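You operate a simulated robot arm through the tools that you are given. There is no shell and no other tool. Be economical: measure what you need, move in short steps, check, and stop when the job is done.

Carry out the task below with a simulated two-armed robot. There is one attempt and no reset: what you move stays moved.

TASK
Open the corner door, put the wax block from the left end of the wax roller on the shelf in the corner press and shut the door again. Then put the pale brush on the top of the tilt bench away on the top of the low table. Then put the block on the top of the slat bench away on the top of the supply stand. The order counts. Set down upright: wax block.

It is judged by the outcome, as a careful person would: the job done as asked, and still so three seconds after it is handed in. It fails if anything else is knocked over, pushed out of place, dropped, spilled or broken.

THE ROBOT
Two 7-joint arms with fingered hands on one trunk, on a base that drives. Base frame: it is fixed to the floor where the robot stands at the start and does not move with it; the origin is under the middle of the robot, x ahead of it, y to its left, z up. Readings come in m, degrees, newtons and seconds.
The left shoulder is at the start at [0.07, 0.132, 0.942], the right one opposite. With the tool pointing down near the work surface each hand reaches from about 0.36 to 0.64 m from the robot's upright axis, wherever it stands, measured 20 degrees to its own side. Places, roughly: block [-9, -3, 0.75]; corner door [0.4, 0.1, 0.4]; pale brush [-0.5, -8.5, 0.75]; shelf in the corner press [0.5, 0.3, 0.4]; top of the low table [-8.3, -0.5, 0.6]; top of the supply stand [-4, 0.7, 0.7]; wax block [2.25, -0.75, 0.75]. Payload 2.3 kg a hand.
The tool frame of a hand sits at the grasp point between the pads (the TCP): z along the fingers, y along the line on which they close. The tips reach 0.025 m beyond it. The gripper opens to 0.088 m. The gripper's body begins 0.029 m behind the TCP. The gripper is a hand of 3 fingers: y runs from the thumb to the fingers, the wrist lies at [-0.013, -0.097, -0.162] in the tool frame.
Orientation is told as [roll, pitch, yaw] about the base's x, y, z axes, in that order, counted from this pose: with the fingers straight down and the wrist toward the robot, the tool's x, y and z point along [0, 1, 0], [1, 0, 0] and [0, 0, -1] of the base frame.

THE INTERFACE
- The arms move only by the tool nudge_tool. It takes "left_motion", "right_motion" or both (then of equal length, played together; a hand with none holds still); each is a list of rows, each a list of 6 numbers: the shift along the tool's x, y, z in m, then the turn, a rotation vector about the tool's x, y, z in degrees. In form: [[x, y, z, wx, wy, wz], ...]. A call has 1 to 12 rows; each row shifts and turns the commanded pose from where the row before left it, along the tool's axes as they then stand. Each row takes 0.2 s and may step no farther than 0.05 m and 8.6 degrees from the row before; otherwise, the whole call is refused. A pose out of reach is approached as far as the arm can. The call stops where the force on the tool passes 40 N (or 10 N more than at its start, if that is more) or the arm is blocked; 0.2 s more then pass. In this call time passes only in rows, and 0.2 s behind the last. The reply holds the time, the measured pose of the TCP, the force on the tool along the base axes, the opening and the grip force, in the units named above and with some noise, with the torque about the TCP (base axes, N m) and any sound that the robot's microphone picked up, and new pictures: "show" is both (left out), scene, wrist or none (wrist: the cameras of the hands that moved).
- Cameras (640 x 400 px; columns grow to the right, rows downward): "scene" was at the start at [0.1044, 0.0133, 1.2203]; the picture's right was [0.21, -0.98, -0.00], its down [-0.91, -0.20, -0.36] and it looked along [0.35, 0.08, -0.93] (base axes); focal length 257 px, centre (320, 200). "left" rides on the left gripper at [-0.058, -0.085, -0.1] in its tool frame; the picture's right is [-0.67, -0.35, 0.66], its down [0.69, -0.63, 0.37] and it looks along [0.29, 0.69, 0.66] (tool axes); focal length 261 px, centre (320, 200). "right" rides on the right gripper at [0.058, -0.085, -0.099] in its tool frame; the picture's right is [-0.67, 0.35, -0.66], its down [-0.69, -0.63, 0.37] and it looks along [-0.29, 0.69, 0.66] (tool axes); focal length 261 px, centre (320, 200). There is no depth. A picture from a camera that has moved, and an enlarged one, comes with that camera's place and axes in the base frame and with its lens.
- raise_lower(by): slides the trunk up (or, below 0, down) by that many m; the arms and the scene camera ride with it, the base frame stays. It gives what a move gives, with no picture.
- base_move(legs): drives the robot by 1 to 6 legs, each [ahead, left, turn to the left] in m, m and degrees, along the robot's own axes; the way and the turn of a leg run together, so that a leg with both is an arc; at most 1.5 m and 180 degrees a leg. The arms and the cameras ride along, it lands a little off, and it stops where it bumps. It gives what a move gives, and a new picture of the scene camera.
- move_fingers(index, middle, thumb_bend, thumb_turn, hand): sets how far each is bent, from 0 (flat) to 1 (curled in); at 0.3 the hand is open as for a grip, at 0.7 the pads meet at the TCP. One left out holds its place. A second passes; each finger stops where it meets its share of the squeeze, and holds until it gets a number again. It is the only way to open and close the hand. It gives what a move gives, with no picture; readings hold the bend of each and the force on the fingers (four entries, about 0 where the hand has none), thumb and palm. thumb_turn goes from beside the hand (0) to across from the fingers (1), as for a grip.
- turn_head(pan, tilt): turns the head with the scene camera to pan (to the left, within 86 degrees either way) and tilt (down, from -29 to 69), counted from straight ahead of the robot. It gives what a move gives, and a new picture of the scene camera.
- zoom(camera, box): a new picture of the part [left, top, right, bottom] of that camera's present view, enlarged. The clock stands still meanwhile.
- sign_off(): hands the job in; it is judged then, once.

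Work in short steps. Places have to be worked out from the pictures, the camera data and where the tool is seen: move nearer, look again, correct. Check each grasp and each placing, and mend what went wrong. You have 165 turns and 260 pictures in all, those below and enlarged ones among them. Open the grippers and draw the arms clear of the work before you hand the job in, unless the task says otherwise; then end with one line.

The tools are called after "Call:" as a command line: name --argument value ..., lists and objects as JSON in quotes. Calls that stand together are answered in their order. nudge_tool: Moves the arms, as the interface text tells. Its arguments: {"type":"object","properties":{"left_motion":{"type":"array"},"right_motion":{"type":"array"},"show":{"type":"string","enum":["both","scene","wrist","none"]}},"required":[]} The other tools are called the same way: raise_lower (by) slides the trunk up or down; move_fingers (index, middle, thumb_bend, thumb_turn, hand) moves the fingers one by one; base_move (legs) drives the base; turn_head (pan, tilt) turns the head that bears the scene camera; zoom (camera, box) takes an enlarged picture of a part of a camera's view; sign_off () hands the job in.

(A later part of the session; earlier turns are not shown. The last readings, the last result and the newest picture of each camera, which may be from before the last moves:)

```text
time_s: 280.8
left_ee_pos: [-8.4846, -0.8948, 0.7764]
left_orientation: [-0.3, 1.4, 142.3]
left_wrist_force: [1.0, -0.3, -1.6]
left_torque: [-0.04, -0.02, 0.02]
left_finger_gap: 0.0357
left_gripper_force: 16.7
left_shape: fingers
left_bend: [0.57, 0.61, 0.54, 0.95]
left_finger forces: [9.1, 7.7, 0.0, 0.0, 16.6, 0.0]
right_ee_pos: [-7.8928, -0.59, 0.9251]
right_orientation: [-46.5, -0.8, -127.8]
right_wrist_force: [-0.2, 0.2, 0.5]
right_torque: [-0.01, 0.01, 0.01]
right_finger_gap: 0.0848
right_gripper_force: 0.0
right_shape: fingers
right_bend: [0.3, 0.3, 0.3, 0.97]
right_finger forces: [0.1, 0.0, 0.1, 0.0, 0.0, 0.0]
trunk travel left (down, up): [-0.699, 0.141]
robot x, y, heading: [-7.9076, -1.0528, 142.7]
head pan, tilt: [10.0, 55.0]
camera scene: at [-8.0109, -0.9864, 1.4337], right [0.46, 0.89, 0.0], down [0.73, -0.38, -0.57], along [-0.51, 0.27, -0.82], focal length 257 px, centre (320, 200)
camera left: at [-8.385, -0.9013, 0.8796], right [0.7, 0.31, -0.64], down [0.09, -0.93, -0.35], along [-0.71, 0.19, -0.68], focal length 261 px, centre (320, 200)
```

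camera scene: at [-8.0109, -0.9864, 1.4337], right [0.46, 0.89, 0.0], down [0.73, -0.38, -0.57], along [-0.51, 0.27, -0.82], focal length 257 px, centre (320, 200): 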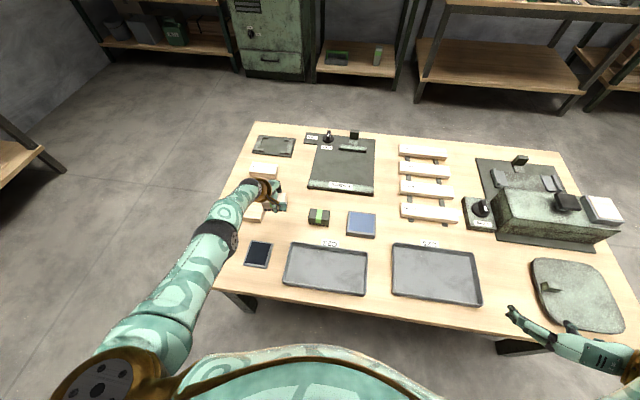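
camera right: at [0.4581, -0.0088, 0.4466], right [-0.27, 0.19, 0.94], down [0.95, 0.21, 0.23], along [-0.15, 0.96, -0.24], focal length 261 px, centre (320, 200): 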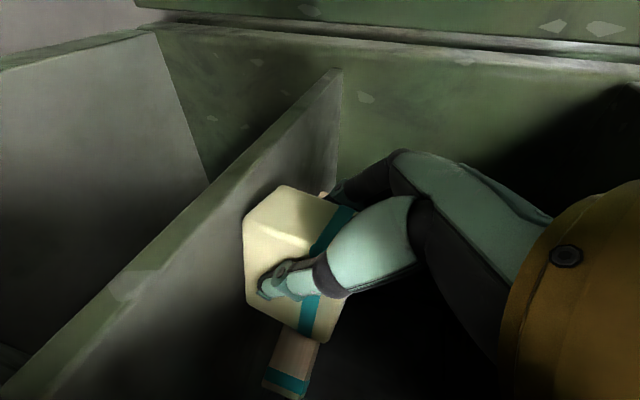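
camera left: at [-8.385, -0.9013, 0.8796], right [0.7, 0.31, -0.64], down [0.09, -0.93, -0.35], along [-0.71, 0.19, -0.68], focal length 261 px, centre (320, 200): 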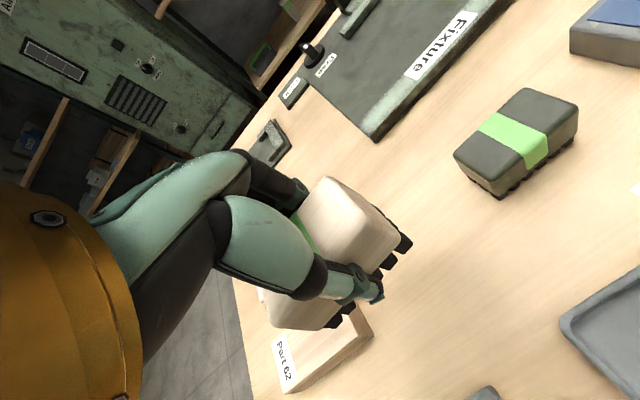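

The wrist view confirms a clear patch beneath. I lower with the trunk by 14 cm.

Call:
raise_lower --by -0.14

Call:
zoom --camera "left" --box '[0, 0, 640, 400]'

```text
time_s: 282.4
left_ee_pos: [-8.4835, -0.8936, 0.6485]
left_orientation: [0.1, -0.1, 142.4]
left_wrist_force: [-3.8, 0.5, 36.5]
left_torque: [0.23, 0.5, -0.02]
left_finger_gap: 0.0346
left_gripper_force: 26.1
left_shape: fingers
left_bend: [0.57, 0.6, 0.57, 0.95]
left_finger forces: [10.4, 20.0, 0.0, 0.1, 21.4, 0.1]
right_ee_pos: [-7.8859, -0.5902, 0.788]
right_orientation: [-47.1, -1.1, -127.8]
right_wrist_force: [0.3, 0.8, -0.2]
right_torque: [-0.02, -0.03, 0.01]
right_finger_gap: 0.0849
right_gripper_force: 0.0
right_shape: fingers
right_bend: [0.3, 0.3, 0.3, 0.97]
right_finger forces: [0.0, 0.0, 0.0, 0.1, 0.1, 0.0]
trunk travel left (down, up): [-0.559, 0.281]
robot x, y, heading: [-7.9045, -1.0504, 142.7]
head pan, tilt: [10.0, 55.0]
```

```text
1.00 times, centred on (320, 200) of left (not enlarged: the box is as wide or as high as the picture)
camera zoom: at [-8.3809, -0.9004, 0.7485], right [0.68, 0.32, -0.66], down [0.08, -0.93, -0.37], along [-0.73, 0.2, -0.66], focal length 261 px, centre (320, 200)
```

zoom: 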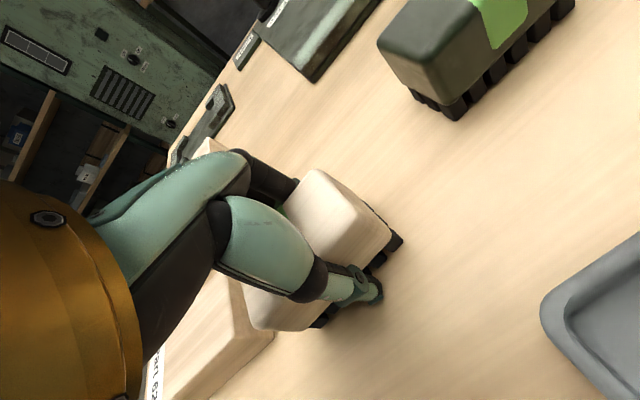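

The brush touched the table already (top z≈0.615, 36 N). The contact is centred under the hand, clear of block "Part 62". I ease the trunk up 11 mm and then release.

Call:
raise_lower --by 0.011

```text
time_s: 283.0
left_ee_pos: [-8.4853, -0.894, 0.65]
left_orientation: [-0.1, 1.1, 142.2]
left_wrist_force: [-1.5, 0.2, 6.6]
left_torque: [0.04, 0.19, -0.02]
left_finger_gap: 0.0346
left_gripper_force: 19.1
left_shape: fingers
left_bend: [0.56, 0.6, 0.57, 0.95]
left_finger forces: [11.5, 8.8, 0.0, 0.1, 18.0, 0.0]
right_ee_pos: [-7.8912, -0.5882, 0.7962]
right_orientation: [-46.6, -0.9, -127.8]
right_wrist_force: [0.2, 0.9, 0.1]
right_torque: [0.02, -0.01, -0.03]
right_finger_gap: 0.0848
right_gripper_force: 0.0
right_shape: fingers
right_bend: [0.3, 0.3, 0.3, 0.97]
right_finger forces: [0.0, 0.1, 0.0, 0.1, 0.0, 0.0]
trunk travel left (down, up): [-0.57, 0.27]
robot x, y, heading: [-7.9071, -1.054, 142.2]
head pan, tilt: [10.0, 55.0]
```

Light contact (6.6 N). I release gently, then lift straight up.

Call:
move_fingers --hand "left" --index 0.45 --middle 0.48 --thumb_bend 0.45

Call:
move_fingers --hand "left" --index 0.3 --middle 0.3 --thumb_bend 0.3

Call:
raise_lower --by 0.15

Call:
zoom --camera "left" --box '[0, 0, 640, 400]'

```text
time_s: 284.0
left_ee_pos: [-8.4853, -0.8933, 0.6508]
left_orientation: [0.0, 0.9, 142.3]
left_wrist_force: [-0.7, 0.2, -0.4]
left_torque: [0.0, -0.01, -0.02]
left_finger_gap: 0.0524
left_gripper_force: 0.1
left_shape: fingers
left_bend: [0.45, 0.48, 0.45, 0.97]
left_finger forces: [0.0, 0.0, 0.0, 0.0, 0.4, 0.0]
right_ee_pos: [-7.8922, -0.5892, 0.7967]
right_orientation: [-46.6, -0.8, -127.8]
right_wrist_force: [-0.2, 0.0, 0.0]
right_torque: [0.01, 0.0, 0.01]
right_finger_gap: 0.0847
right_gripper_force: 0.1
right_shape: fingers
right_bend: [0.3, 0.3, 0.3, 0.97]
right_finger forces: [0.0, 0.1, 0.0, 0.0, 0.0, 0.1]
trunk travel left (down, up): [-0.57, 0.27]
robot x, y, heading: [-7.9018, -1.0562, 142.3]
head pan, tilt: [10.0, 55.0]
```

```text
time_s: 285.0
left_ee_pos: [-8.4864, -0.8941, 0.6509]
left_orientation: [-0.2, 1.0, 142.3]
left_wrist_force: [-0.4, 0.7, 0.2]
left_torque: [-0.02, 0.0, 0.0]
left_finger_gap: 0.0844
left_gripper_force: 0.0
left_shape: fingers
left_bend: [0.3, 0.3, 0.3, 0.97]
left_finger forces: [0.1, 0.1, 0.0, 0.0, 0.0, 0.0]
right_ee_pos: [-7.8921, -0.5895, 0.7972]
right_orientation: [-46.6, -1.0, -127.8]
right_wrist_force: [0.0, 0.3, -0.3]
right_torque: [0.0, 0.02, 0.0]
right_finger_gap: 0.0847
right_gripper_force: 0.0
right_shape: fingers
right_bend: [0.3, 0.3, 0.3, 0.97]
right_finger forces: [0.0, 0.0, 0.1, 0.1, 0.1, 0.0]
trunk travel left (down, up): [-0.57, 0.27]
robot x, y, heading: [-7.9056, -1.0491, 142.2]
head pan, tilt: [10.0, 55.0]
```

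```text
time_s: 286.8
left_ee_pos: [-8.4863, -0.8932, 0.8013]
left_orientation: [-0.1, 0.9, 142.3]
left_wrist_force: [-0.6, 0.7, 0.0]
left_torque: [0.01, 0.02, 0.02]
left_finger_gap: 0.0845
left_gripper_force: 0.0
left_shape: fingers
left_bend: [0.3, 0.3, 0.3, 0.97]
left_finger forces: [0.0, 0.0, 0.1, 0.1, 0.0, 0.0]
right_ee_pos: [-7.8922, -0.5884, 0.9471]
right_orientation: [-46.5, -0.9, -127.8]
right_wrist_force: [-0.2, 0.4, -0.2]
right_torque: [0.03, 0.0, -0.02]
right_finger_gap: 0.0848
right_gripper_force: 0.1
right_shape: fingers
right_bend: [0.3, 0.3, 0.3, 0.97]
right_finger forces: [0.1, 0.0, 0.1, 0.1, 0.1, 0.0]
trunk travel left (down, up): [-0.72, 0.12]
robot x, y, heading: [-7.9036, -1.0536, 142.7]
head pan, tilt: [10.0, 55.0]
```

```text
1.00 times, centred on (320, 200) of left (not enlarged: the box is as wide or as high as the picture)
camera zoom: at [-8.3848, -0.8999, 0.9026], right [0.69, 0.31, -0.65], down [0.08, -0.93, -0.36], along [-0.71, 0.19, -0.67], focal length 261 px, centre (320, 200)
```

zoom: 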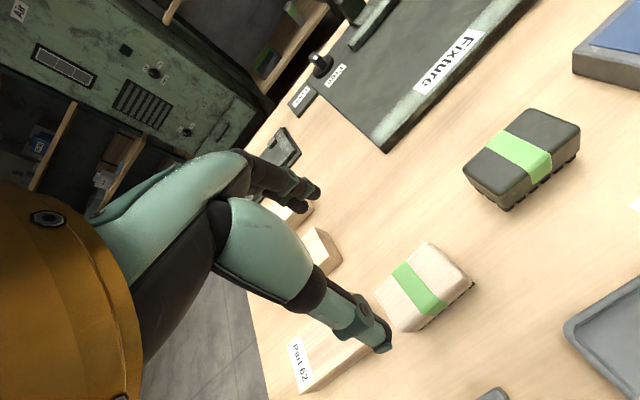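

The brush stands neatly on the low table. I back off a little, retract the hand, sidestep left and turn to face the slat bench.

Call:
base_move --legs '[[-0.3, 0, 0]]'

Call:
nudge_tool --left_motion '[[-0.01, -0.045, 0, 0, 0, 0], [-0.01, -0.045, 0, 0, 0, 0], [-0.01, -0.045, 0, 0, 0, 0]]' --show "none"

Call:
base_move --legs '[[0, 0.75, 0], [0, 0, 90]]'

Call:
turn_head --pan 5 --tilt 30

```text
time_s: 288.8
left_ee_pos: [-8.2532, -1.0796, 0.7996]
left_orientation: [-0.1, 1.0, 142.8]
left_wrist_force: [-0.1, -0.4, 0.3]
left_torque: [0.01, 0.01, 0.0]
left_finger_gap: 0.0842
left_gripper_force: 0.0
left_shape: fingers
left_bend: [0.3, 0.3, 0.3, 0.97]
left_finger forces: [0.0, 0.0, 0.0, 0.0, 0.1, 0.1]
right_ee_pos: [-7.6615, -0.7676, 0.9459]
right_orientation: [-46.5, -1.0, -127.1]
right_wrist_force: [-0.9, -0.7, -0.3]
right_torque: [0.01, 0.0, 0.02]
right_finger_gap: 0.0847
right_gripper_force: 0.0
right_shape: fingers
right_bend: [0.3, 0.3, 0.3, 0.97]
right_finger forces: [0.0, 0.0, 0.0, 0.0, 0.0, 0.0]
trunk travel left (down, up): [-0.72, 0.12]
robot x, y, heading: [-7.6705, -1.2311, 142.9]
head pan, tilt: [10.0, 55.0]
camera scene: at [-7.775, -1.1657, 1.4546], right [0.46, 0.89, 0.0], down [0.73, -0.37, -0.57], along [-0.51, 0.26, -0.82], focal length 257 px, centre (320, 200)
```

scene: 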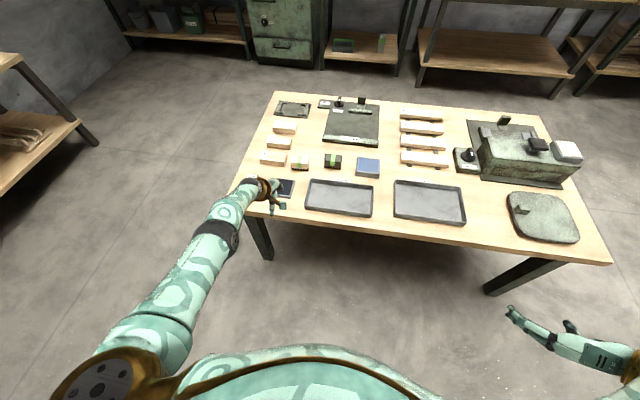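

```text
time_s: 289.6
left_ee_pos: [-8.1282, -1.1366, 0.8022]
left_orientation: [-0.1, 0.7, 142.9]
left_wrist_force: [-1.1, 0.0, 0.0]
left_torque: [0.01, 0.03, -0.01]
left_finger_gap: 0.0845
left_gripper_force: 0.0
left_shape: fingers
left_bend: [0.3, 0.3, 0.3, 0.97]
left_finger forces: [0.0, 0.1, 0.0, 0.1, 0.0, 0.0]
right_ee_pos: [-7.6595, -0.7691, 0.9464]
right_orientation: [-46.7, -0.9, -127.1]
right_wrist_force: [0.2, -0.6, 0.9]
right_torque: [-0.01, -0.01, 0.0]
right_finger_gap: 0.0847
right_gripper_force: 0.1
right_shape: fingers
right_bend: [0.3, 0.3, 0.3, 0.97]
right_finger forces: [0.0, 0.0, 0.1, 0.0, 0.0, 0.0]
trunk travel left (down, up): [-0.72, 0.12]
robot x, y, heading: [-7.6725, -1.2323, 143.0]
head pan, tilt: [10.0, 55.0]
```

```text
time_s: 297.5
left_ee_pos: [-8.2039, -2.2894, 0.803]
left_orientation: [0.0, 0.8, -126.1]
left_wrist_force: [-0.2, 0.3, 0.6]
left_torque: [-0.01, -0.01, 0.0]
left_finger_gap: 0.0847
left_gripper_force: 0.0
left_shape: fingers
left_bend: [0.3, 0.3, 0.3, 0.97]
left_finger forces: [0.0, 0.0, 0.0, 0.1, 0.1, 0.0]
right_ee_pos: [-8.5799, -1.8279, 0.9462]
right_orientation: [-46.6, -0.9, -36.2]
right_wrist_force: [-0.5, -0.3, 0.2]
right_torque: [0.05, -0.01, 0.0]
right_finger_gap: 0.0847
right_gripper_force: 0.0
right_shape: fingers
right_bend: [0.3, 0.3, 0.3, 0.97]
right_finger forces: [0.0, 0.0, 0.0, 0.0, 0.0, 0.0]
trunk travel left (down, up): [-0.72, 0.12]
robot x, y, heading: [-8.1185, -1.832, -126.1]
head pan, tilt: [10.0, 55.0]
camera scene: at [-8.1797, -1.9324, 1.4547], right [-0.9, 0.44, 0.0], down [0.36, 0.74, -0.57], along [-0.25, -0.52, -0.82], focal length 257 px, centre (320, 200)
```

scene: 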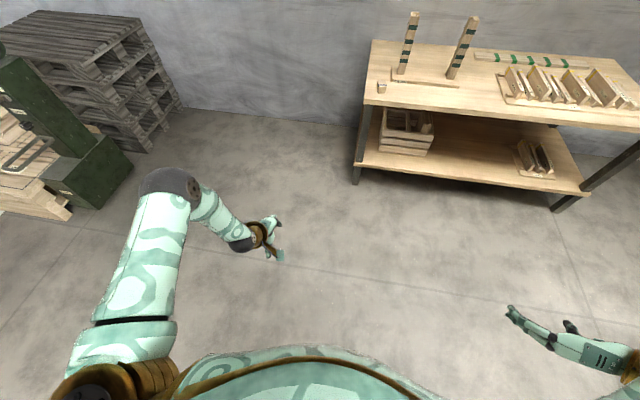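

```text
time_s: 298.4
left_ee_pos: [-8.2043, -2.2903, 0.8034]
left_orientation: [-0.1, 0.9, -126.1]
left_wrist_force: [0.2, -0.1, -0.2]
left_torque: [0.0, 0.02, 0.01]
left_finger_gap: 0.0846
left_gripper_force: 0.1
left_shape: fingers
left_bend: [0.3, 0.3, 0.3, 0.97]
left_finger forces: [0.0, 0.0, 0.1, 0.1, 0.0, 0.0]
right_ee_pos: [-8.5792, -1.8292, 0.9464]
right_orientation: [-46.7, -0.9, -36.2]
right_wrist_force: [0.4, 0.3, 0.1]
right_torque: [0.01, 0.01, -0.02]
right_finger_gap: 0.0846
right_gripper_force: 0.1
right_shape: fingers
right_bend: [0.3, 0.3, 0.3, 0.97]
right_finger forces: [0.1, 0.0, 0.0, 0.1, 0.0, 0.1]
trunk travel left (down, up): [-0.72, 0.12]
robot x, y, heading: [-8.1174, -1.8292, -126.1]
head pan, tilt: [5.0, 30.0]
camera scene: at [-8.1945, -1.9452, 1.4907], right [-0.86, 0.52, 0.0], down [0.26, 0.43, -0.87], along [-0.45, -0.74, -0.5], focal length 257 px, centre (320, 200)
```

scene: 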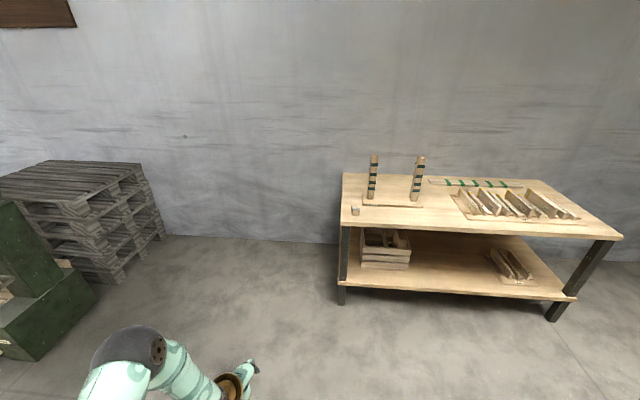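

Call:
zoom --camera "scene" --box '[320, 145, 480, 245]'

```text
4.00 times, centred on (400, 195) of scene
camera zoom: at [-8.1945, -1.9452, 1.4907], right [-0.86, 0.52, 0.0], down [0.26, 0.43, -0.87], along [-0.45, -0.74, -0.5], focal length 1027 px, centre (0, 220)
```

zoom: 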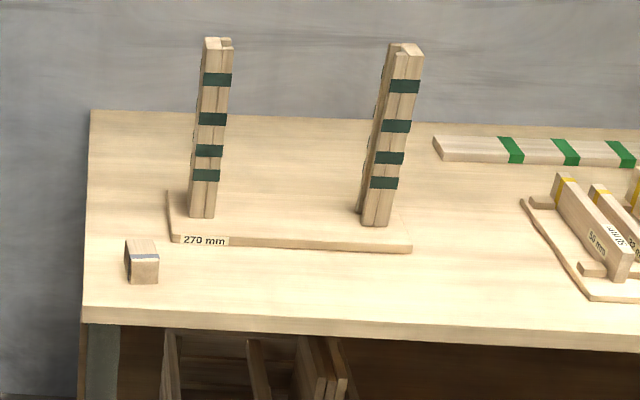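

The block is a ~4 cm cube near [-9.02,-2.90], bench top z≈0.685. I drive to the bench front.

Call:
base_move --legs '[[0.85, -0.26, 0]]'

Call:
zoom --camera "left" --box '[0, 0, 640, 400]'

Call:
turn_head --pan 10 --tilt 55

```text
time_s: 303.0
left_ee_pos: [-8.9308, -2.7832, 0.8015]
left_orientation: [-0.1, 0.9, -128.6]
left_wrist_force: [0.2, -0.5, -0.1]
left_torque: [0.02, -0.01, 0.02]
left_finger_gap: 0.0847
left_gripper_force: 0.1
left_shape: fingers
left_bend: [0.3, 0.3, 0.3, 0.97]
left_finger forces: [0.0, 0.0, 0.0, 0.0, 0.0, 0.1]
right_ee_pos: [-9.2866, -2.3061, 0.947]
right_orientation: [-46.6, -1.0, -38.7]
right_wrist_force: [1.3, -0.7, -0.9]
right_torque: [0.01, -0.02, 0.0]
right_finger_gap: 0.0845
right_gripper_force: 0.1
right_shape: fingers
right_bend: [0.3, 0.3, 0.3, 0.97]
right_finger forces: [0.0, 0.0, 0.0, 0.0, 0.0, 0.0]
trunk travel left (down, up): [-0.72, 0.12]
robot x, y, heading: [-8.8282, -2.3289, -128.7]
head pan, tilt: [5.0, 30.0]
camera scene: at [-8.9064, -2.4387, 1.4908], right [-0.83, 0.55, 0.0], down [0.28, 0.42, -0.87], along [-0.48, -0.72, -0.5], focal length 257 px, centre (320, 200)
```

scene: 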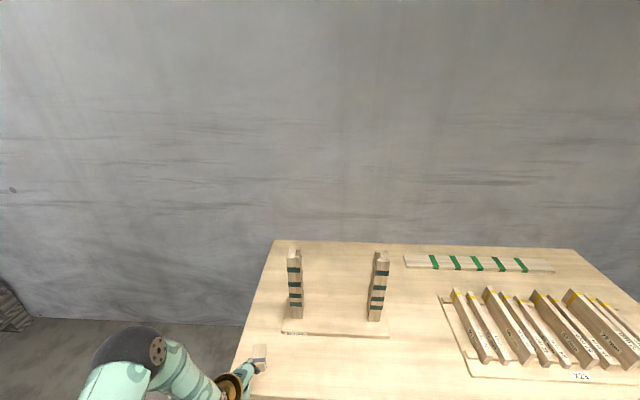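

```text
1.00 times, centred on (320, 200) of left (not enlarged: the box is as wide or as high as the picture)
camera zoom: at [-8.9243, -2.6823, 0.904], right [-0.3, 0.7, -0.65], down [0.93, 0.07, -0.36], along [-0.21, -0.71, -0.67], focal length 261 px, centre (320, 200)
```

zoom: 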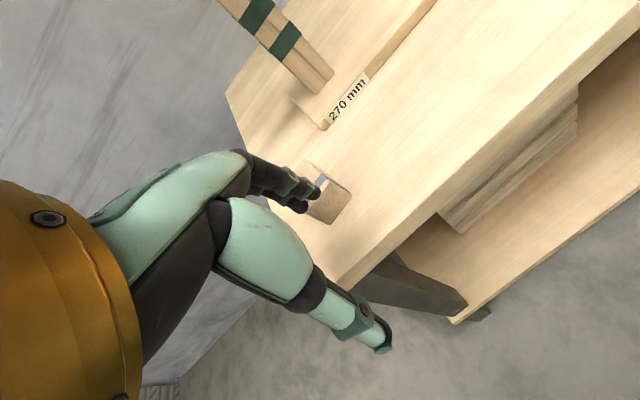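

```text
time_s: 303.9
left_ee_pos: [-8.9317, -2.784, 0.8027]
left_orientation: [-0.1, 1.0, -128.7]
left_wrist_force: [-0.8, 0.1, -0.3]
left_torque: [-0.02, -0.03, 0.03]
left_finger_gap: 0.0848
left_gripper_force: 0.0
left_shape: fingers
left_bend: [0.3, 0.3, 0.3, 0.97]
left_finger forces: [0.0, 0.0, 0.0, 0.1, 0.1, 0.0]
right_ee_pos: [-9.2874, -2.3053, 0.9463]
right_orientation: [-46.5, -0.8, -38.7]
right_wrist_force: [-0.3, -0.4, -0.5]
right_torque: [0.02, 0.03, 0.01]
right_finger_gap: 0.0848
right_gripper_force: 0.1
right_shape: fingers
right_bend: [0.3, 0.3, 0.3, 0.97]
right_finger forces: [0.0, 0.0, 0.0, 0.1, 0.1, 0.0]
trunk travel left (down, up): [-0.72, 0.12]
robot x, y, heading: [-8.8288, -2.3217, -128.9]
head pan, tilt: [10.0, 55.0]
camera scene: at [-8.8915, -2.427, 1.4548], right [-0.88, 0.48, 0.0], down [0.39, 0.72, -0.57], along [-0.27, -0.5, -0.82], focal length 257 px, centre (320, 200)
```

scene: 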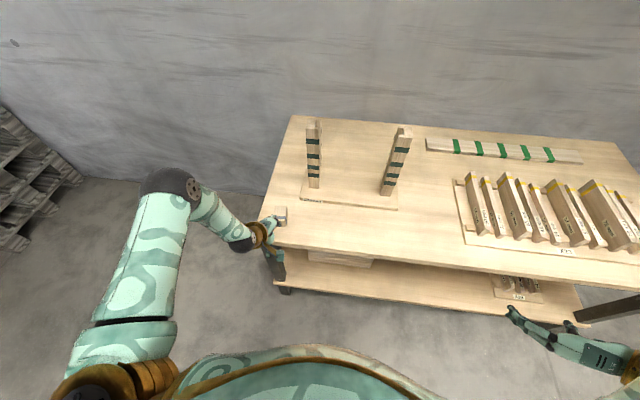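

Call:
zoom --camera "scene" --box '[250, 180, 330, 230]'

Call:
zoom --camera "left" --box '[260, 120, 420, 220]'

```text
8.00 times, centred on (290, 205) of scene
camera zoom: at [-8.8915, -2.427, 1.4548], right [-0.88, 0.48, 0.0], down [0.39, 0.72, -0.57], along [-0.27, -0.5, -0.82], focal length 2054 px, centre (560, 160)
```

zoom: 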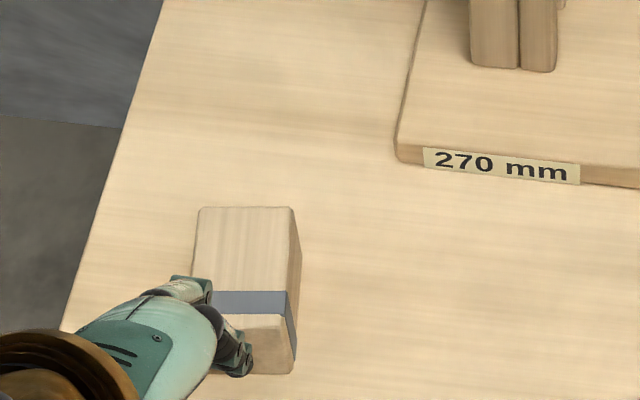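

```text
4.00 times, centred on (340, 170) of left
camera zoom: at [-8.9246, -2.6825, 0.9039], right [-0.3, 0.7, -0.65], down [0.93, 0.07, -0.36], along [-0.21, -0.71, -0.67], focal length 1043 px, centre (240, 320)
```

zoom: 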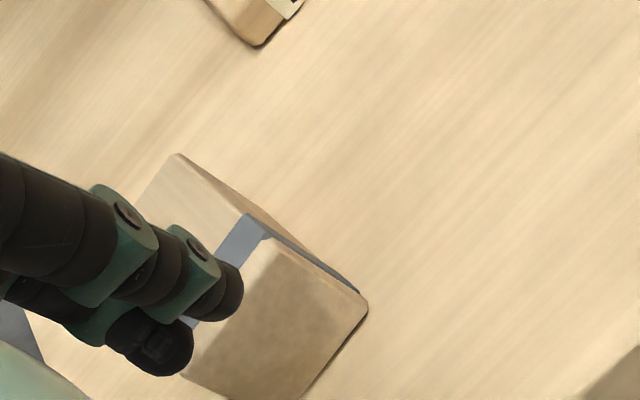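

The block is ~4 cm wide and ~5.5 cm deep, centre ≈ [-8.993,-2.894], turned about 11°. I move above it and align.

Call:
nudge_tool --left_motion '[[0.007, 0.042, 0, 0, 0, 0], [0.007, 0.041, 0, 0, 0, 0], [0.007, 0.041, 0, 0, 0, 0], [0, 0, 0, 0, 0, -5.3], [0, 0, 0, 0, 0, -5.3]]' --show "wrist"

Call:
zoom --camera "scene" --box '[230, 170, 350, 245]'

```text
time_s: 305.1
left_ee_pos: [-8.9927, -2.8905, 0.7985]
left_orientation: [0.0, 1.0, -117.8]
left_wrist_force: [0.2, -0.4, -0.1]
left_torque: [0.01, -0.01, 0.0]
left_finger_gap: 0.0846
left_gripper_force: 0.1
left_shape: fingers
left_bend: [0.3, 0.3, 0.3, 0.97]
left_finger forces: [0.0, 0.0, 0.1, 0.1, 0.0, 0.0]
right_ee_pos: [-9.2881, -2.3062, 0.9465]
right_orientation: [-46.7, -0.9, -38.7]
right_wrist_force: [0.7, 0.8, 0.0]
right_torque: [0.0, 0.0, 0.03]
right_finger_gap: 0.0845
right_gripper_force: 0.0
right_shape: fingers
right_bend: [0.3, 0.3, 0.3, 0.97]
right_finger forces: [0.1, 0.0, 0.1, 0.0, 0.0, 0.0]
trunk travel left (down, up): [-0.72, 0.12]
robot x, y, heading: [-8.8256, -2.3275, -128.5]
head pan, tilt: [10.0, 55.0]
camera left: at [-9.0047, -2.7912, 0.9003], right [-0.42, 0.63, -0.65], down [0.9, 0.24, -0.35], along [-0.07, -0.74, -0.67], focal length 261 px, centre (320, 200)
```

left: 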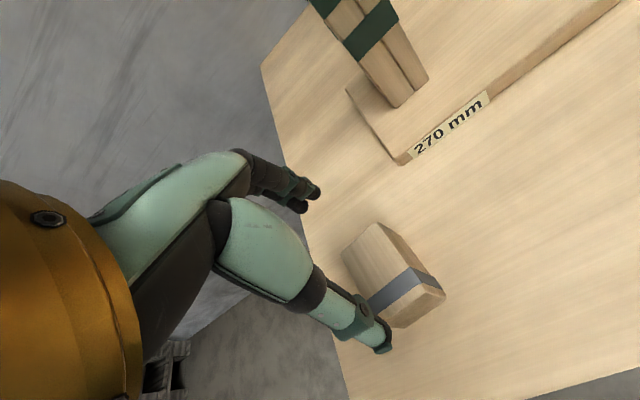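

```text
5.33 times, centred on (290, 208) of scene
camera zoom: at [-8.892, -2.4266, 1.4547], right [-0.88, 0.48, 0.0], down [0.39, 0.72, -0.57], along [-0.27, -0.5, -0.82], focal length 1370 px, centre (480, 160)
```

zoom: 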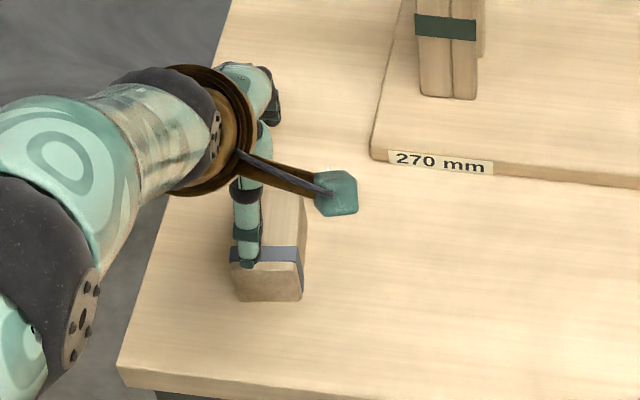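

Aligned within 5 mm. I descend in two steps around the block.

Call:
nudge_tool --left_motion '[[0, 0.005, 0.03, 0, 0, 0], [0, 0, 0.025, 0, 0, 0]]' --show "wrist"

```text
time_s: 305.7
left_ee_pos: [-8.9937, -2.8878, 0.7723]
left_orientation: [-0.1, 0.9, -118.0]
left_wrist_force: [0.2, 0.2, 1.1]
left_torque: [0.0, -0.03, -0.01]
left_finger_gap: 0.0845
left_gripper_force: 0.1
left_shape: fingers
left_bend: [0.3, 0.3, 0.3, 0.97]
left_finger forces: [0.0, 0.0, 0.0, 0.0, 0.1, 0.0]
left hand out of reach, approached as far as the arm can: row 1, 2
right_ee_pos: [-9.288, -2.3049, 0.9472]
right_orientation: [-46.6, -0.9, -38.7]
right_wrist_force: [0.4, 0.3, 0.2]
right_torque: [-0.01, -0.02, 0.01]
right_finger_gap: 0.0847
right_gripper_force: 0.0
right_shape: fingers
right_bend: [0.3, 0.3, 0.3, 0.97]
right_finger forces: [0.1, 0.0, 0.0, 0.1, 0.0, 0.0]
trunk travel left (down, up): [-0.72, 0.12]
robot x, y, heading: [-8.8225, -2.327, -128.7]
head pan, tilt: [10.0, 55.0]
camera left: at [-9.0056, -2.7876, 0.874], right [-0.42, 0.63, -0.65], down [0.9, 0.24, -0.36], along [-0.07, -0.74, -0.67], focal length 261 px, centre (320, 200)
```

left: 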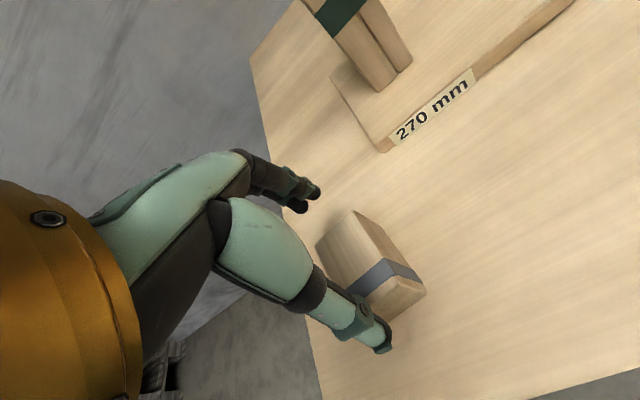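

The trunk is too high for more reach down; I lower the trunk 2 cm, nudge 6 mm forward, and check.

Call:
raise_lower --by -0.02

Call:
nudge_tool --left_motion '[[0.001, 0.007, 0, 0, 0, 0]]' --show "wrist"

```text
time_s: 306.4
left_ee_pos: [-8.9934, -2.8877, 0.7529]
left_orientation: [0.0, 0.9, -117.9]
left_wrist_force: [0.1, 0.1, -0.9]
left_torque: [-0.01, -0.02, -0.02]
left_finger_gap: 0.0848
left_gripper_force: 0.0
left_shape: fingers
left_bend: [0.3, 0.3, 0.3, 0.97]
left_finger forces: [0.1, 0.0, 0.0, 0.0, 0.0, 0.0]
right_ee_pos: [-9.2871, -2.306, 0.9261]
right_orientation: [-46.5, -0.9, -38.8]
right_wrist_force: [-0.5, -0.3, 0.0]
right_torque: [0.0, -0.01, 0.01]
right_finger_gap: 0.0847
right_gripper_force: 0.0
right_shape: fingers
right_bend: [0.3, 0.3, 0.3, 0.97]
right_finger forces: [0.0, 0.0, 0.1, 0.1, 0.0, 0.1]
trunk travel left (down, up): [-0.7, 0.14]
robot x, y, heading: [-8.8242, -2.3234, -128.6]
head pan, tilt: [10.0, 55.0]
```

```text
time_s: 306.8
left_ee_pos: [-8.9941, -2.8878, 0.7507]
left_orientation: [-0.1, 0.8, -118.1]
left_wrist_force: [-1.2, 0.6, 0.2]
left_torque: [-0.02, 0.01, 0.02]
left_finger_gap: 0.0849
left_gripper_force: 0.0
left_shape: fingers
left_bend: [0.3, 0.3, 0.3, 0.97]
left_finger forces: [0.0, 0.0, 0.0, 0.1, 0.1, 0.0]
left hand out of reach, approached as far as the arm can: row 1
right_ee_pos: [-9.2872, -2.306, 0.9267]
right_orientation: [-46.6, -0.9, -38.6]
right_wrist_force: [-0.3, -0.2, -0.8]
right_torque: [-0.01, 0.04, -0.03]
right_finger_gap: 0.0846
right_gripper_force: 0.0
right_shape: fingers
right_bend: [0.3, 0.3, 0.3, 0.97]
right_finger forces: [0.0, 0.0, 0.0, 0.0, 0.0, 0.0]
trunk travel left (down, up): [-0.7, 0.14]
robot x, y, heading: [-8.8254, -2.3269, -128.7]
head pan, tilt: [10.0, 55.0]
camera left: at [-9.0057, -2.7879, 0.854], right [-0.42, 0.63, -0.65], down [0.9, 0.24, -0.36], along [-0.07, -0.74, -0.67], focal length 261 px, centre (320, 200)
```

left: 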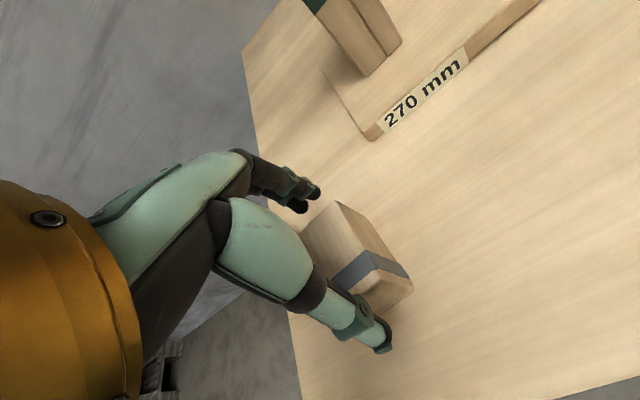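

I need a bit more reach: lift 3 cm, drive 4 cm ahead, then set the hand by numbers.

Call:
raise_lower --by 0.03

Call:
base_move --legs '[[0.04, 0, 0]]'

```text
time_s: 307.5
left_ee_pos: [-8.9939, -2.8884, 0.7824]
left_orientation: [0.0, 0.9, -118.0]
left_wrist_force: [-0.6, -0.3, 0.9]
left_torque: [0.01, 0.01, 0.01]
left_finger_gap: 0.0849
left_gripper_force: 0.0
left_shape: fingers
left_bend: [0.3, 0.3, 0.3, 0.97]
left_finger forces: [0.1, 0.0, 0.0, 0.0, 0.1, 0.1]
right_ee_pos: [-9.2868, -2.3067, 0.9573]
right_orientation: [-46.6, -0.9, -38.8]
right_wrist_force: [0.3, 0.8, -0.8]
right_torque: [-0.01, 0.03, -0.04]
right_finger_gap: 0.0849
right_gripper_force: 0.2
right_shape: fingers
right_bend: [0.3, 0.3, 0.3, 0.97]
right_finger forces: [0.0, 0.1, 0.0, 0.0, 0.0, 0.0]
trunk travel left (down, up): [-0.73, 0.11]
robot x, y, heading: [-8.8218, -2.3224, -128.7]
head pan, tilt: [10.0, 55.0]
```

```text
time_s: 308.4
left_ee_pos: [-9.0166, -2.9173, 0.7847]
left_orientation: [0.0, 0.6, -118.2]
left_wrist_force: [0.3, 1.4, 0.1]
left_torque: [0.01, 0.01, 0.0]
left_finger_gap: 0.0848
left_gripper_force: 0.0
left_shape: fingers
left_bend: [0.3, 0.3, 0.3, 0.97]
left_finger forces: [0.0, 0.0, 0.1, 0.1, 0.1, 0.1]
right_ee_pos: [-9.3099, -2.3343, 0.9575]
right_orientation: [-46.9, -0.9, -38.6]
right_wrist_force: [0.1, 0.0, -0.2]
right_torque: [0.0, 0.06, 0.0]
right_finger_gap: 0.0846
right_gripper_force: 0.0
right_shape: fingers
right_bend: [0.3, 0.3, 0.3, 0.97]
right_finger forces: [0.1, 0.1, 0.1, 0.0, 0.1, 0.0]
trunk travel left (down, up): [-0.73, 0.11]
robot x, y, heading: [-8.8493, -2.3557, -128.6]
head pan, tilt: [10.0, 55.0]
camera scene: at [-8.9127, -2.4534, 1.4653], right [-0.88, 0.48, 0.0], down [0.39, 0.72, -0.58], along [-0.28, -0.51, -0.82], focal length 257 px, centre (320, 200)
```

scene: 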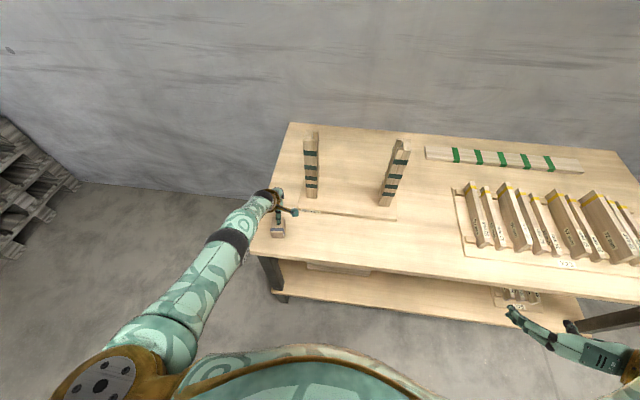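

Call:
nudge_tool --left_motion '[[0.012, -0.029, 0, 0, 0, 0], [0, 0, 0.03, 0, 0, 0]]' --show "wrist"

```text
time_s: 309.0
left_ee_pos: [-8.9948, -2.8979, 0.7537]
left_orientation: [0.0, 0.9, -118.1]
left_wrist_force: [0.0, 0.2, 0.8]
left_torque: [0.04, 0.01, -0.01]
left_finger_gap: 0.0856
left_gripper_force: 0.3
left_shape: fingers
left_bend: [0.3, 0.3, 0.3, 0.97]
left_finger forces: [0.0, 0.0, 0.1, 0.0, 0.5, 0.0]
right_ee_pos: [-9.3115, -2.336, 0.9581]
right_orientation: [-46.6, -0.9, -38.7]
right_wrist_force: [0.6, 0.1, 0.7]
right_torque: [-0.02, 0.03, 0.02]
right_finger_gap: 0.0846
right_gripper_force: 0.1
right_shape: fingers
right_bend: [0.3, 0.3, 0.3, 0.97]
right_finger forces: [0.0, 0.0, 0.0, 0.0, 0.0, 0.0]
trunk travel left (down, up): [-0.73, 0.11]
robot x, y, heading: [-8.8509, -2.3592, -128.6]
head pan, tilt: [10.0, 55.0]
camera left: at [-9.0066, -2.7976, 0.8546], right [-0.42, 0.63, -0.65], down [0.9, 0.24, -0.36], along [-0.07, -0.74, -0.67], focal length 261 px, centre (320, 200)
```

left: 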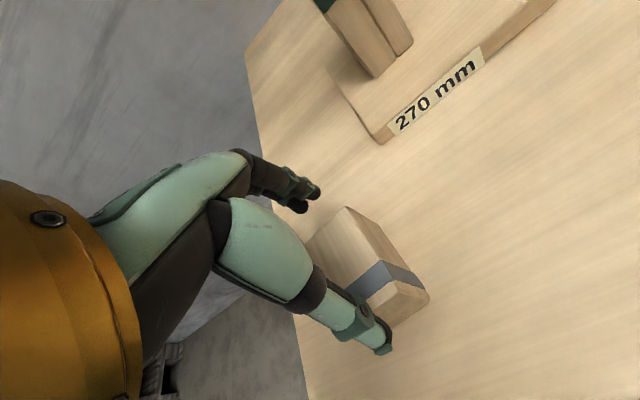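

The thumb just grazes the front side; the block's centre is ~5 mm behind the TCP. I shift back 5 mm and descend the rest.

Call:
nudge_tool --left_motion '[[0, -0.005, -0.004, 0, 0, 0], [0, 0, 0.018, 0, 0, 0], [0, 0, 0.018, 0, 0, 0]]' --show "wrist"

```text
time_s: 309.8
left_ee_pos: [-8.9912, -2.8928, 0.7288]
left_orientation: [0.0, 0.9, -118.1]
left_wrist_force: [0.7, 0.1, 0.7]
left_torque: [-0.03, -0.01, -0.02]
left_finger_gap: 0.0854
left_gripper_force: 0.2
left_shape: fingers
left_bend: [0.3, 0.3, 0.29, 0.97]
left_finger forces: [0.0, 0.0, 0.0, 0.0, 0.3, 0.0]
left hand out of reach, approached as far as the arm can: row 3
right_ee_pos: [-9.3128, -2.337, 0.9567]
right_orientation: [-46.6, -0.8, -38.7]
right_wrist_force: [0.9, 0.3, -0.2]
right_torque: [0.0, 0.01, -0.01]
right_finger_gap: 0.0844
right_gripper_force: 0.2
right_shape: fingers
right_bend: [0.3, 0.3, 0.3, 0.97]
right_finger forces: [0.0, 0.0, 0.0, 0.0, 0.0, 0.0]
trunk travel left (down, up): [-0.73, 0.11]
robot x, y, heading: [-8.8495, -2.3534, -128.6]
head pan, tilt: [10.0, 55.0]
camera left: at [-9.0029, -2.7934, 0.8315], right [-0.42, 0.63, -0.65], down [0.9, 0.24, -0.36], along [-0.07, -0.74, -0.67], focal length 261 px, centre (320, 200)
```

left: 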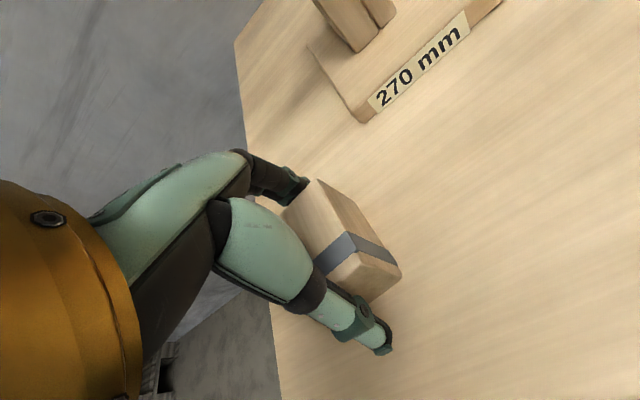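

Fingers straddle the block. I lower 1 cm more with the trunk and close.

Call:
raise_lower --by -0.01

Call:
move_fingers --hand "left" --index 0.7 --middle 0.7 --thumb_bend 0.7

Call:
raise_lower --by 0.1

Call:
zoom --camera "left" --box '[0, 0, 640, 400]'

```text
time_s: 310.4
left_ee_pos: [-8.9906, -2.8915, 0.7232]
left_orientation: [0.0, 0.3, -118.1]
left_wrist_force: [2.8, 2.8, 18.9]
left_torque: [-0.91, 0.25, 0.02]
left_finger_gap: 0.0851
left_gripper_force: 9.3
left_shape: fingers
left_bend: [0.3, 0.3, 0.3, 0.97]
left_finger forces: [0.3, 18.4, 0.1, 0.0, 0.1, 0.0]
right_ee_pos: [-9.3099, -2.3335, 0.9478]
right_orientation: [-46.8, -1.1, -38.7]
right_wrist_force: [0.2, 0.8, -0.2]
right_torque: [0.03, -0.02, -0.03]
right_finger_gap: 0.0849
right_gripper_force: 0.0
right_shape: fingers
right_bend: [0.3, 0.3, 0.3, 0.97]
right_finger forces: [0.0, 0.0, 0.0, 0.1, 0.0, 0.0]
trunk travel left (down, up): [-0.72, 0.12]
robot x, y, heading: [-8.8473, -2.3565, -128.4]
head pan, tilt: [10.0, 55.0]
```

```text
time_s: 311.4
left_ee_pos: [-8.9917, -2.8924, 0.7265]
left_orientation: [0.1, 0.0, -118.1]
left_wrist_force: [-2.2, -8.2, 34.0]
left_torque: [-0.79, 0.33, -0.01]
left_finger_gap: 0.0552
left_gripper_force: 43.3
left_shape: fingers
left_bend: [0.33, 0.27, 0.56, 0.97]
left_finger forces: [28.3, 19.6, 0.0, 0.0, 38.6, 0.0]
right_ee_pos: [-9.3109, -2.3307, 0.9473]
right_orientation: [-46.9, -1.2, -38.7]
right_wrist_force: [0.1, -0.4, -0.1]
right_torque: [-0.01, -0.01, 0.01]
right_finger_gap: 0.0847
right_gripper_force: 0.0
right_shape: fingers
right_bend: [0.3, 0.3, 0.3, 0.97]
right_finger forces: [0.1, 0.0, 0.1, 0.0, 0.0, 0.0]
trunk travel left (down, up): [-0.72, 0.12]
robot x, y, heading: [-8.851, -2.3586, -128.5]
head pan, tilt: [10.0, 55.0]
```

```text
time_s: 312.7
left_ee_pos: [-8.9905, -2.8939, 0.8204]
left_orientation: [0.0, 0.9, -118.1]
left_wrist_force: [-0.2, -0.2, -0.4]
left_torque: [-0.04, 0.0, 0.0]
left_finger_gap: 0.0543
left_gripper_force: 28.1
left_shape: fingers
left_bend: [0.33, 0.43, 0.56, 0.97]
left_finger forces: [24.9, 2.7, 0.0, 0.1, 28.1, 0.0]
right_ee_pos: [-9.3114, -2.3364, 1.0463]
right_orientation: [-46.6, -0.8, -38.7]
right_wrist_force: [-0.2, 0.5, 0.4]
right_torque: [-0.03, 0.0, 0.01]
right_finger_gap: 0.0846
right_gripper_force: 0.1
right_shape: fingers
right_bend: [0.3, 0.3, 0.3, 0.97]
right_finger forces: [0.0, 0.0, 0.0, 0.0, 0.0, 0.0]
trunk travel left (down, up): [-0.82, 0.02]
robot x, y, heading: [-8.8535, -2.3564, -128.2]
head pan, tilt: [10.0, 55.0]
```

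```text
1.00 times, centred on (320, 200) of left (not enlarged: the box is as wide or as high as the picture)
camera zoom: at [-9.003, -2.7934, 0.9215], right [-0.42, 0.63, -0.65], down [0.9, 0.24, -0.36], along [-0.07, -0.74, -0.67], focal length 261 px, centre (320, 200)
```

zoom: 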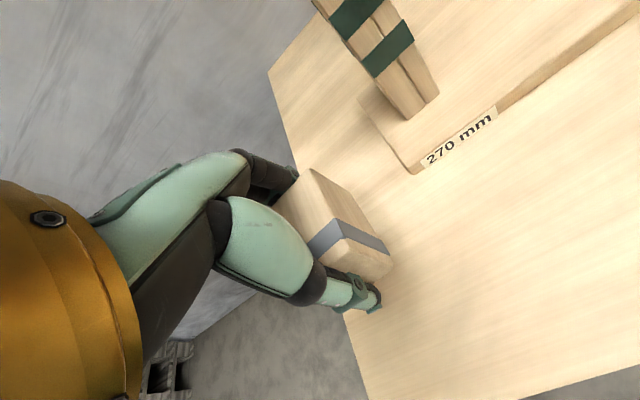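

Call:
zoom --camera "scene" --box '[230, 160, 350, 235]'

```text
5.33 times, centred on (290, 198) of scene
camera zoom: at [-8.9168, -2.4584, 1.5547], right [-0.88, 0.48, 0.0], down [0.39, 0.72, -0.57], along [-0.27, -0.5, -0.82], focal length 1370 px, centre (480, 213)
```

zoom: 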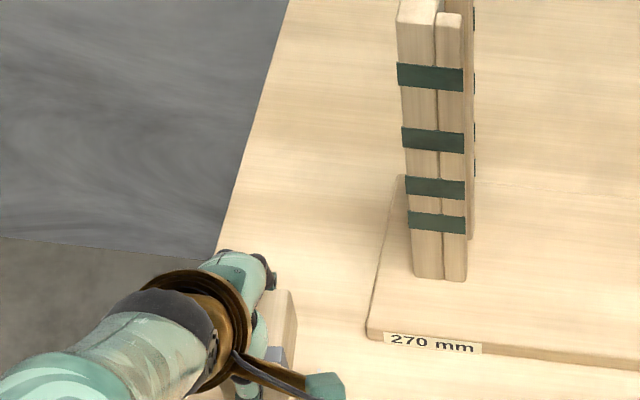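

The block is held firmly and the rest of the bench is untouched. I back away, retract the hand, turn and drive out between the work table and the pallet jack.

Call:
base_move --legs '[[-0.45, 0, 0]]'

Call:
nudge_tool --left_motion '[[-0.015, -0.04, 0, 0, 0, 0], [-0.015, -0.04, 0, 0, 0, 0], [-0.01, -0.04, 0, 0, 0, 0]]' --show "none"

Call:
base_move --legs '[[0, 0, 107], [1.2, 0, 0], [1.1, 0, 0], [0, 0, 68]]'

Call:
turn_head --pan 0 --tilt 15

```text
time_s: 315.4
left_ee_pos: [-8.7101, -2.5431, 0.8187]
left_orientation: [0.0, 1.0, -117.9]
left_wrist_force: [0.5, -0.7, -0.8]
left_torque: [0.02, -0.03, -0.02]
left_finger_gap: 0.0543
left_gripper_force: 27.2
left_shape: fingers
left_bend: [0.33, 0.43, 0.56, 0.97]
left_finger forces: [25.0, 2.6, 0.1, 0.1, 28.1, 0.0]
right_ee_pos: [-9.0348, -1.989, 1.0458]
right_orientation: [-46.5, -1.0, -38.5]
right_wrist_force: [-0.7, 0.5, 0.3]
right_torque: [-0.03, 0.02, -0.01]
right_finger_gap: 0.0845
right_gripper_force: 0.0
right_shape: fingers
right_bend: [0.3, 0.3, 0.3, 0.97]
right_finger forces: [0.2, 0.0, 0.1, 0.0, 0.0, 0.1]
trunk travel left (down, up): [-0.82, 0.02]
robot x, y, heading: [-8.5724, -2.0035, -128.5]
head pan, tilt: [10.0, 55.0]
camera scene: at [-8.6384, -2.1099, 1.5545], right [-0.88, 0.48, 0.0], down [0.39, 0.72, -0.57], along [-0.27, -0.5, -0.82], focal length 257 px, centre (320, 200)
```

scene: 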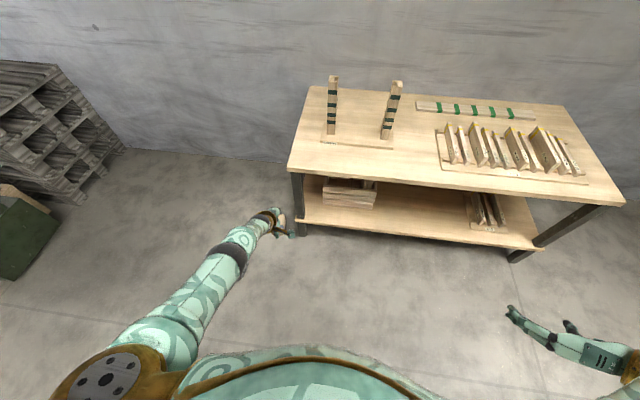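

```text
time_s: 316.2
left_ee_pos: [-8.689, -2.4187, 0.8231]
left_orientation: [0.0, 0.7, -118.0]
left_wrist_force: [0.0, 0.0, -0.6]
left_torque: [0.02, -0.01, 0.02]
left_finger_gap: 0.0541
left_gripper_force: 26.2
left_shape: fingers
left_bend: [0.33, 0.43, 0.56, 0.97]
left_finger forces: [23.5, 2.6, 0.1, 0.0, 26.4, 0.0]
right_ee_pos: [-9.0331, -1.987, 1.046]
right_orientation: [-46.7, -0.9, -38.5]
right_wrist_force: [0.0, -0.4, -0.4]
right_torque: [0.03, 0.0, -0.01]
right_finger_gap: 0.0845
right_gripper_force: 0.1
right_shape: fingers
right_bend: [0.3, 0.3, 0.3, 0.97]
right_finger forces: [0.0, 0.0, 0.0, 0.0, 0.0, 0.0]
trunk travel left (down, up): [-0.82, 0.02]
robot x, y, heading: [-8.5704, -2.0071, -128.4]
head pan, tilt: [10.0, 55.0]
```

```text
time_s: 334.9
left_ee_pos: [-6.2604, -2.5267, 0.8218]
left_orientation: [-0.1, 1.0, 52.9]
left_wrist_force: [-0.1, 0.2, -0.4]
left_torque: [-0.03, -0.03, 0.02]
left_finger_gap: 0.0534
left_gripper_force: 24.4
left_shape: fingers
left_bend: [0.34, 0.44, 0.56, 0.97]
left_finger forces: [22.1, 2.4, 0.0, 0.1, 24.5, 0.0]
right_ee_pos: [-5.9898, -3.0069, 1.0458]
right_orientation: [-46.6, -0.9, 132.3]
right_wrist_force: [0.0, 0.3, 0.3]
right_torque: [-0.03, 0.01, -0.02]
right_finger_gap: 0.0846
right_gripper_force: 0.1
right_shape: fingers
right_bend: [0.3, 0.3, 0.3, 0.97]
right_finger forces: [0.0, 0.0, 0.0, 0.0, 0.0, 0.0]
trunk travel left (down, up): [-0.82, 0.02]
robot x, y, heading: [-6.4392, -2.9134, 42.0]
head pan, tilt: [10.0, 55.0]
camera scene: at [-6.3624, -2.8219, 1.5547], right [0.79, -0.61, 0.0], down [-0.5, -0.65, -0.57], along [0.35, 0.45, -0.82], focal length 257 px, centre (320, 200)
```

scene: 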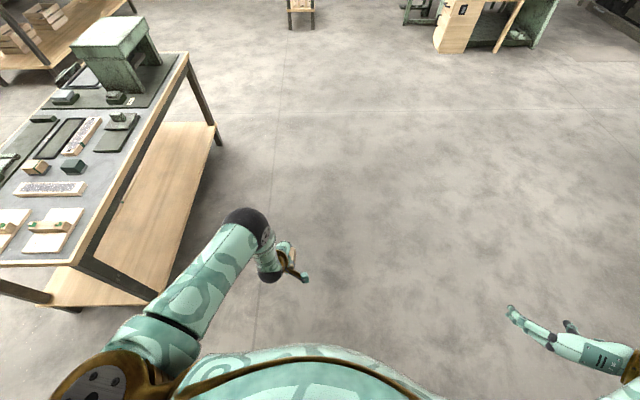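

```text
time_s: 336.0
left_ee_pos: [-6.261, -2.5251, 0.8217]
left_orientation: [0.0, 0.9, 52.9]
left_wrist_force: [-0.8, -0.7, -1.2]
left_torque: [0.01, -0.02, -0.01]
left_finger_gap: 0.0535
left_gripper_force: 24.5
left_shape: fingers
left_bend: [0.34, 0.44, 0.56, 0.97]
left_finger forces: [22.1, 2.4, 0.1, 0.0, 24.5, 0.1]
right_ee_pos: [-5.9896, -3.0061, 1.0472]
right_orientation: [-46.6, -0.9, 132.3]
right_wrist_force: [0.0, 0.1, 0.0]
right_torque: [0.0, 0.02, -0.03]
right_finger_gap: 0.0849
right_gripper_force: 0.0
right_shape: fingers
right_bend: [0.3, 0.3, 0.3, 0.97]
right_finger forces: [0.0, 0.1, 0.0, 0.0, 0.1, 0.1]
trunk travel left (down, up): [-0.82, 0.02]
robot x, y, heading: [-6.4438, -2.9148, 42.4]
head pan, tilt: [0.0, 15.0]
camera scene: at [-6.3376, -2.8158, 1.6149], right [0.67, -0.74, 0.0], down [-0.19, -0.18, -0.97], along [0.71, 0.65, -0.26], focal length 257 px, centre (320, 200)
```

scene: 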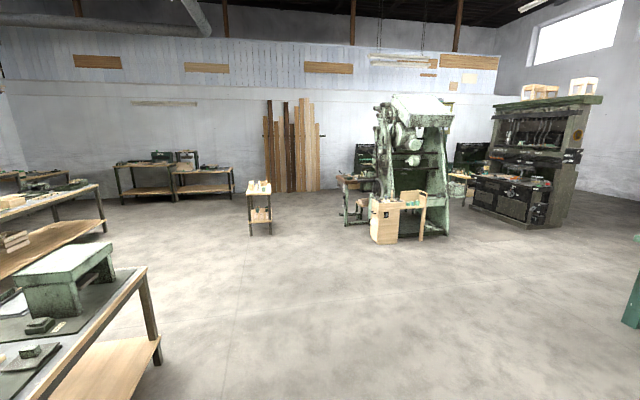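

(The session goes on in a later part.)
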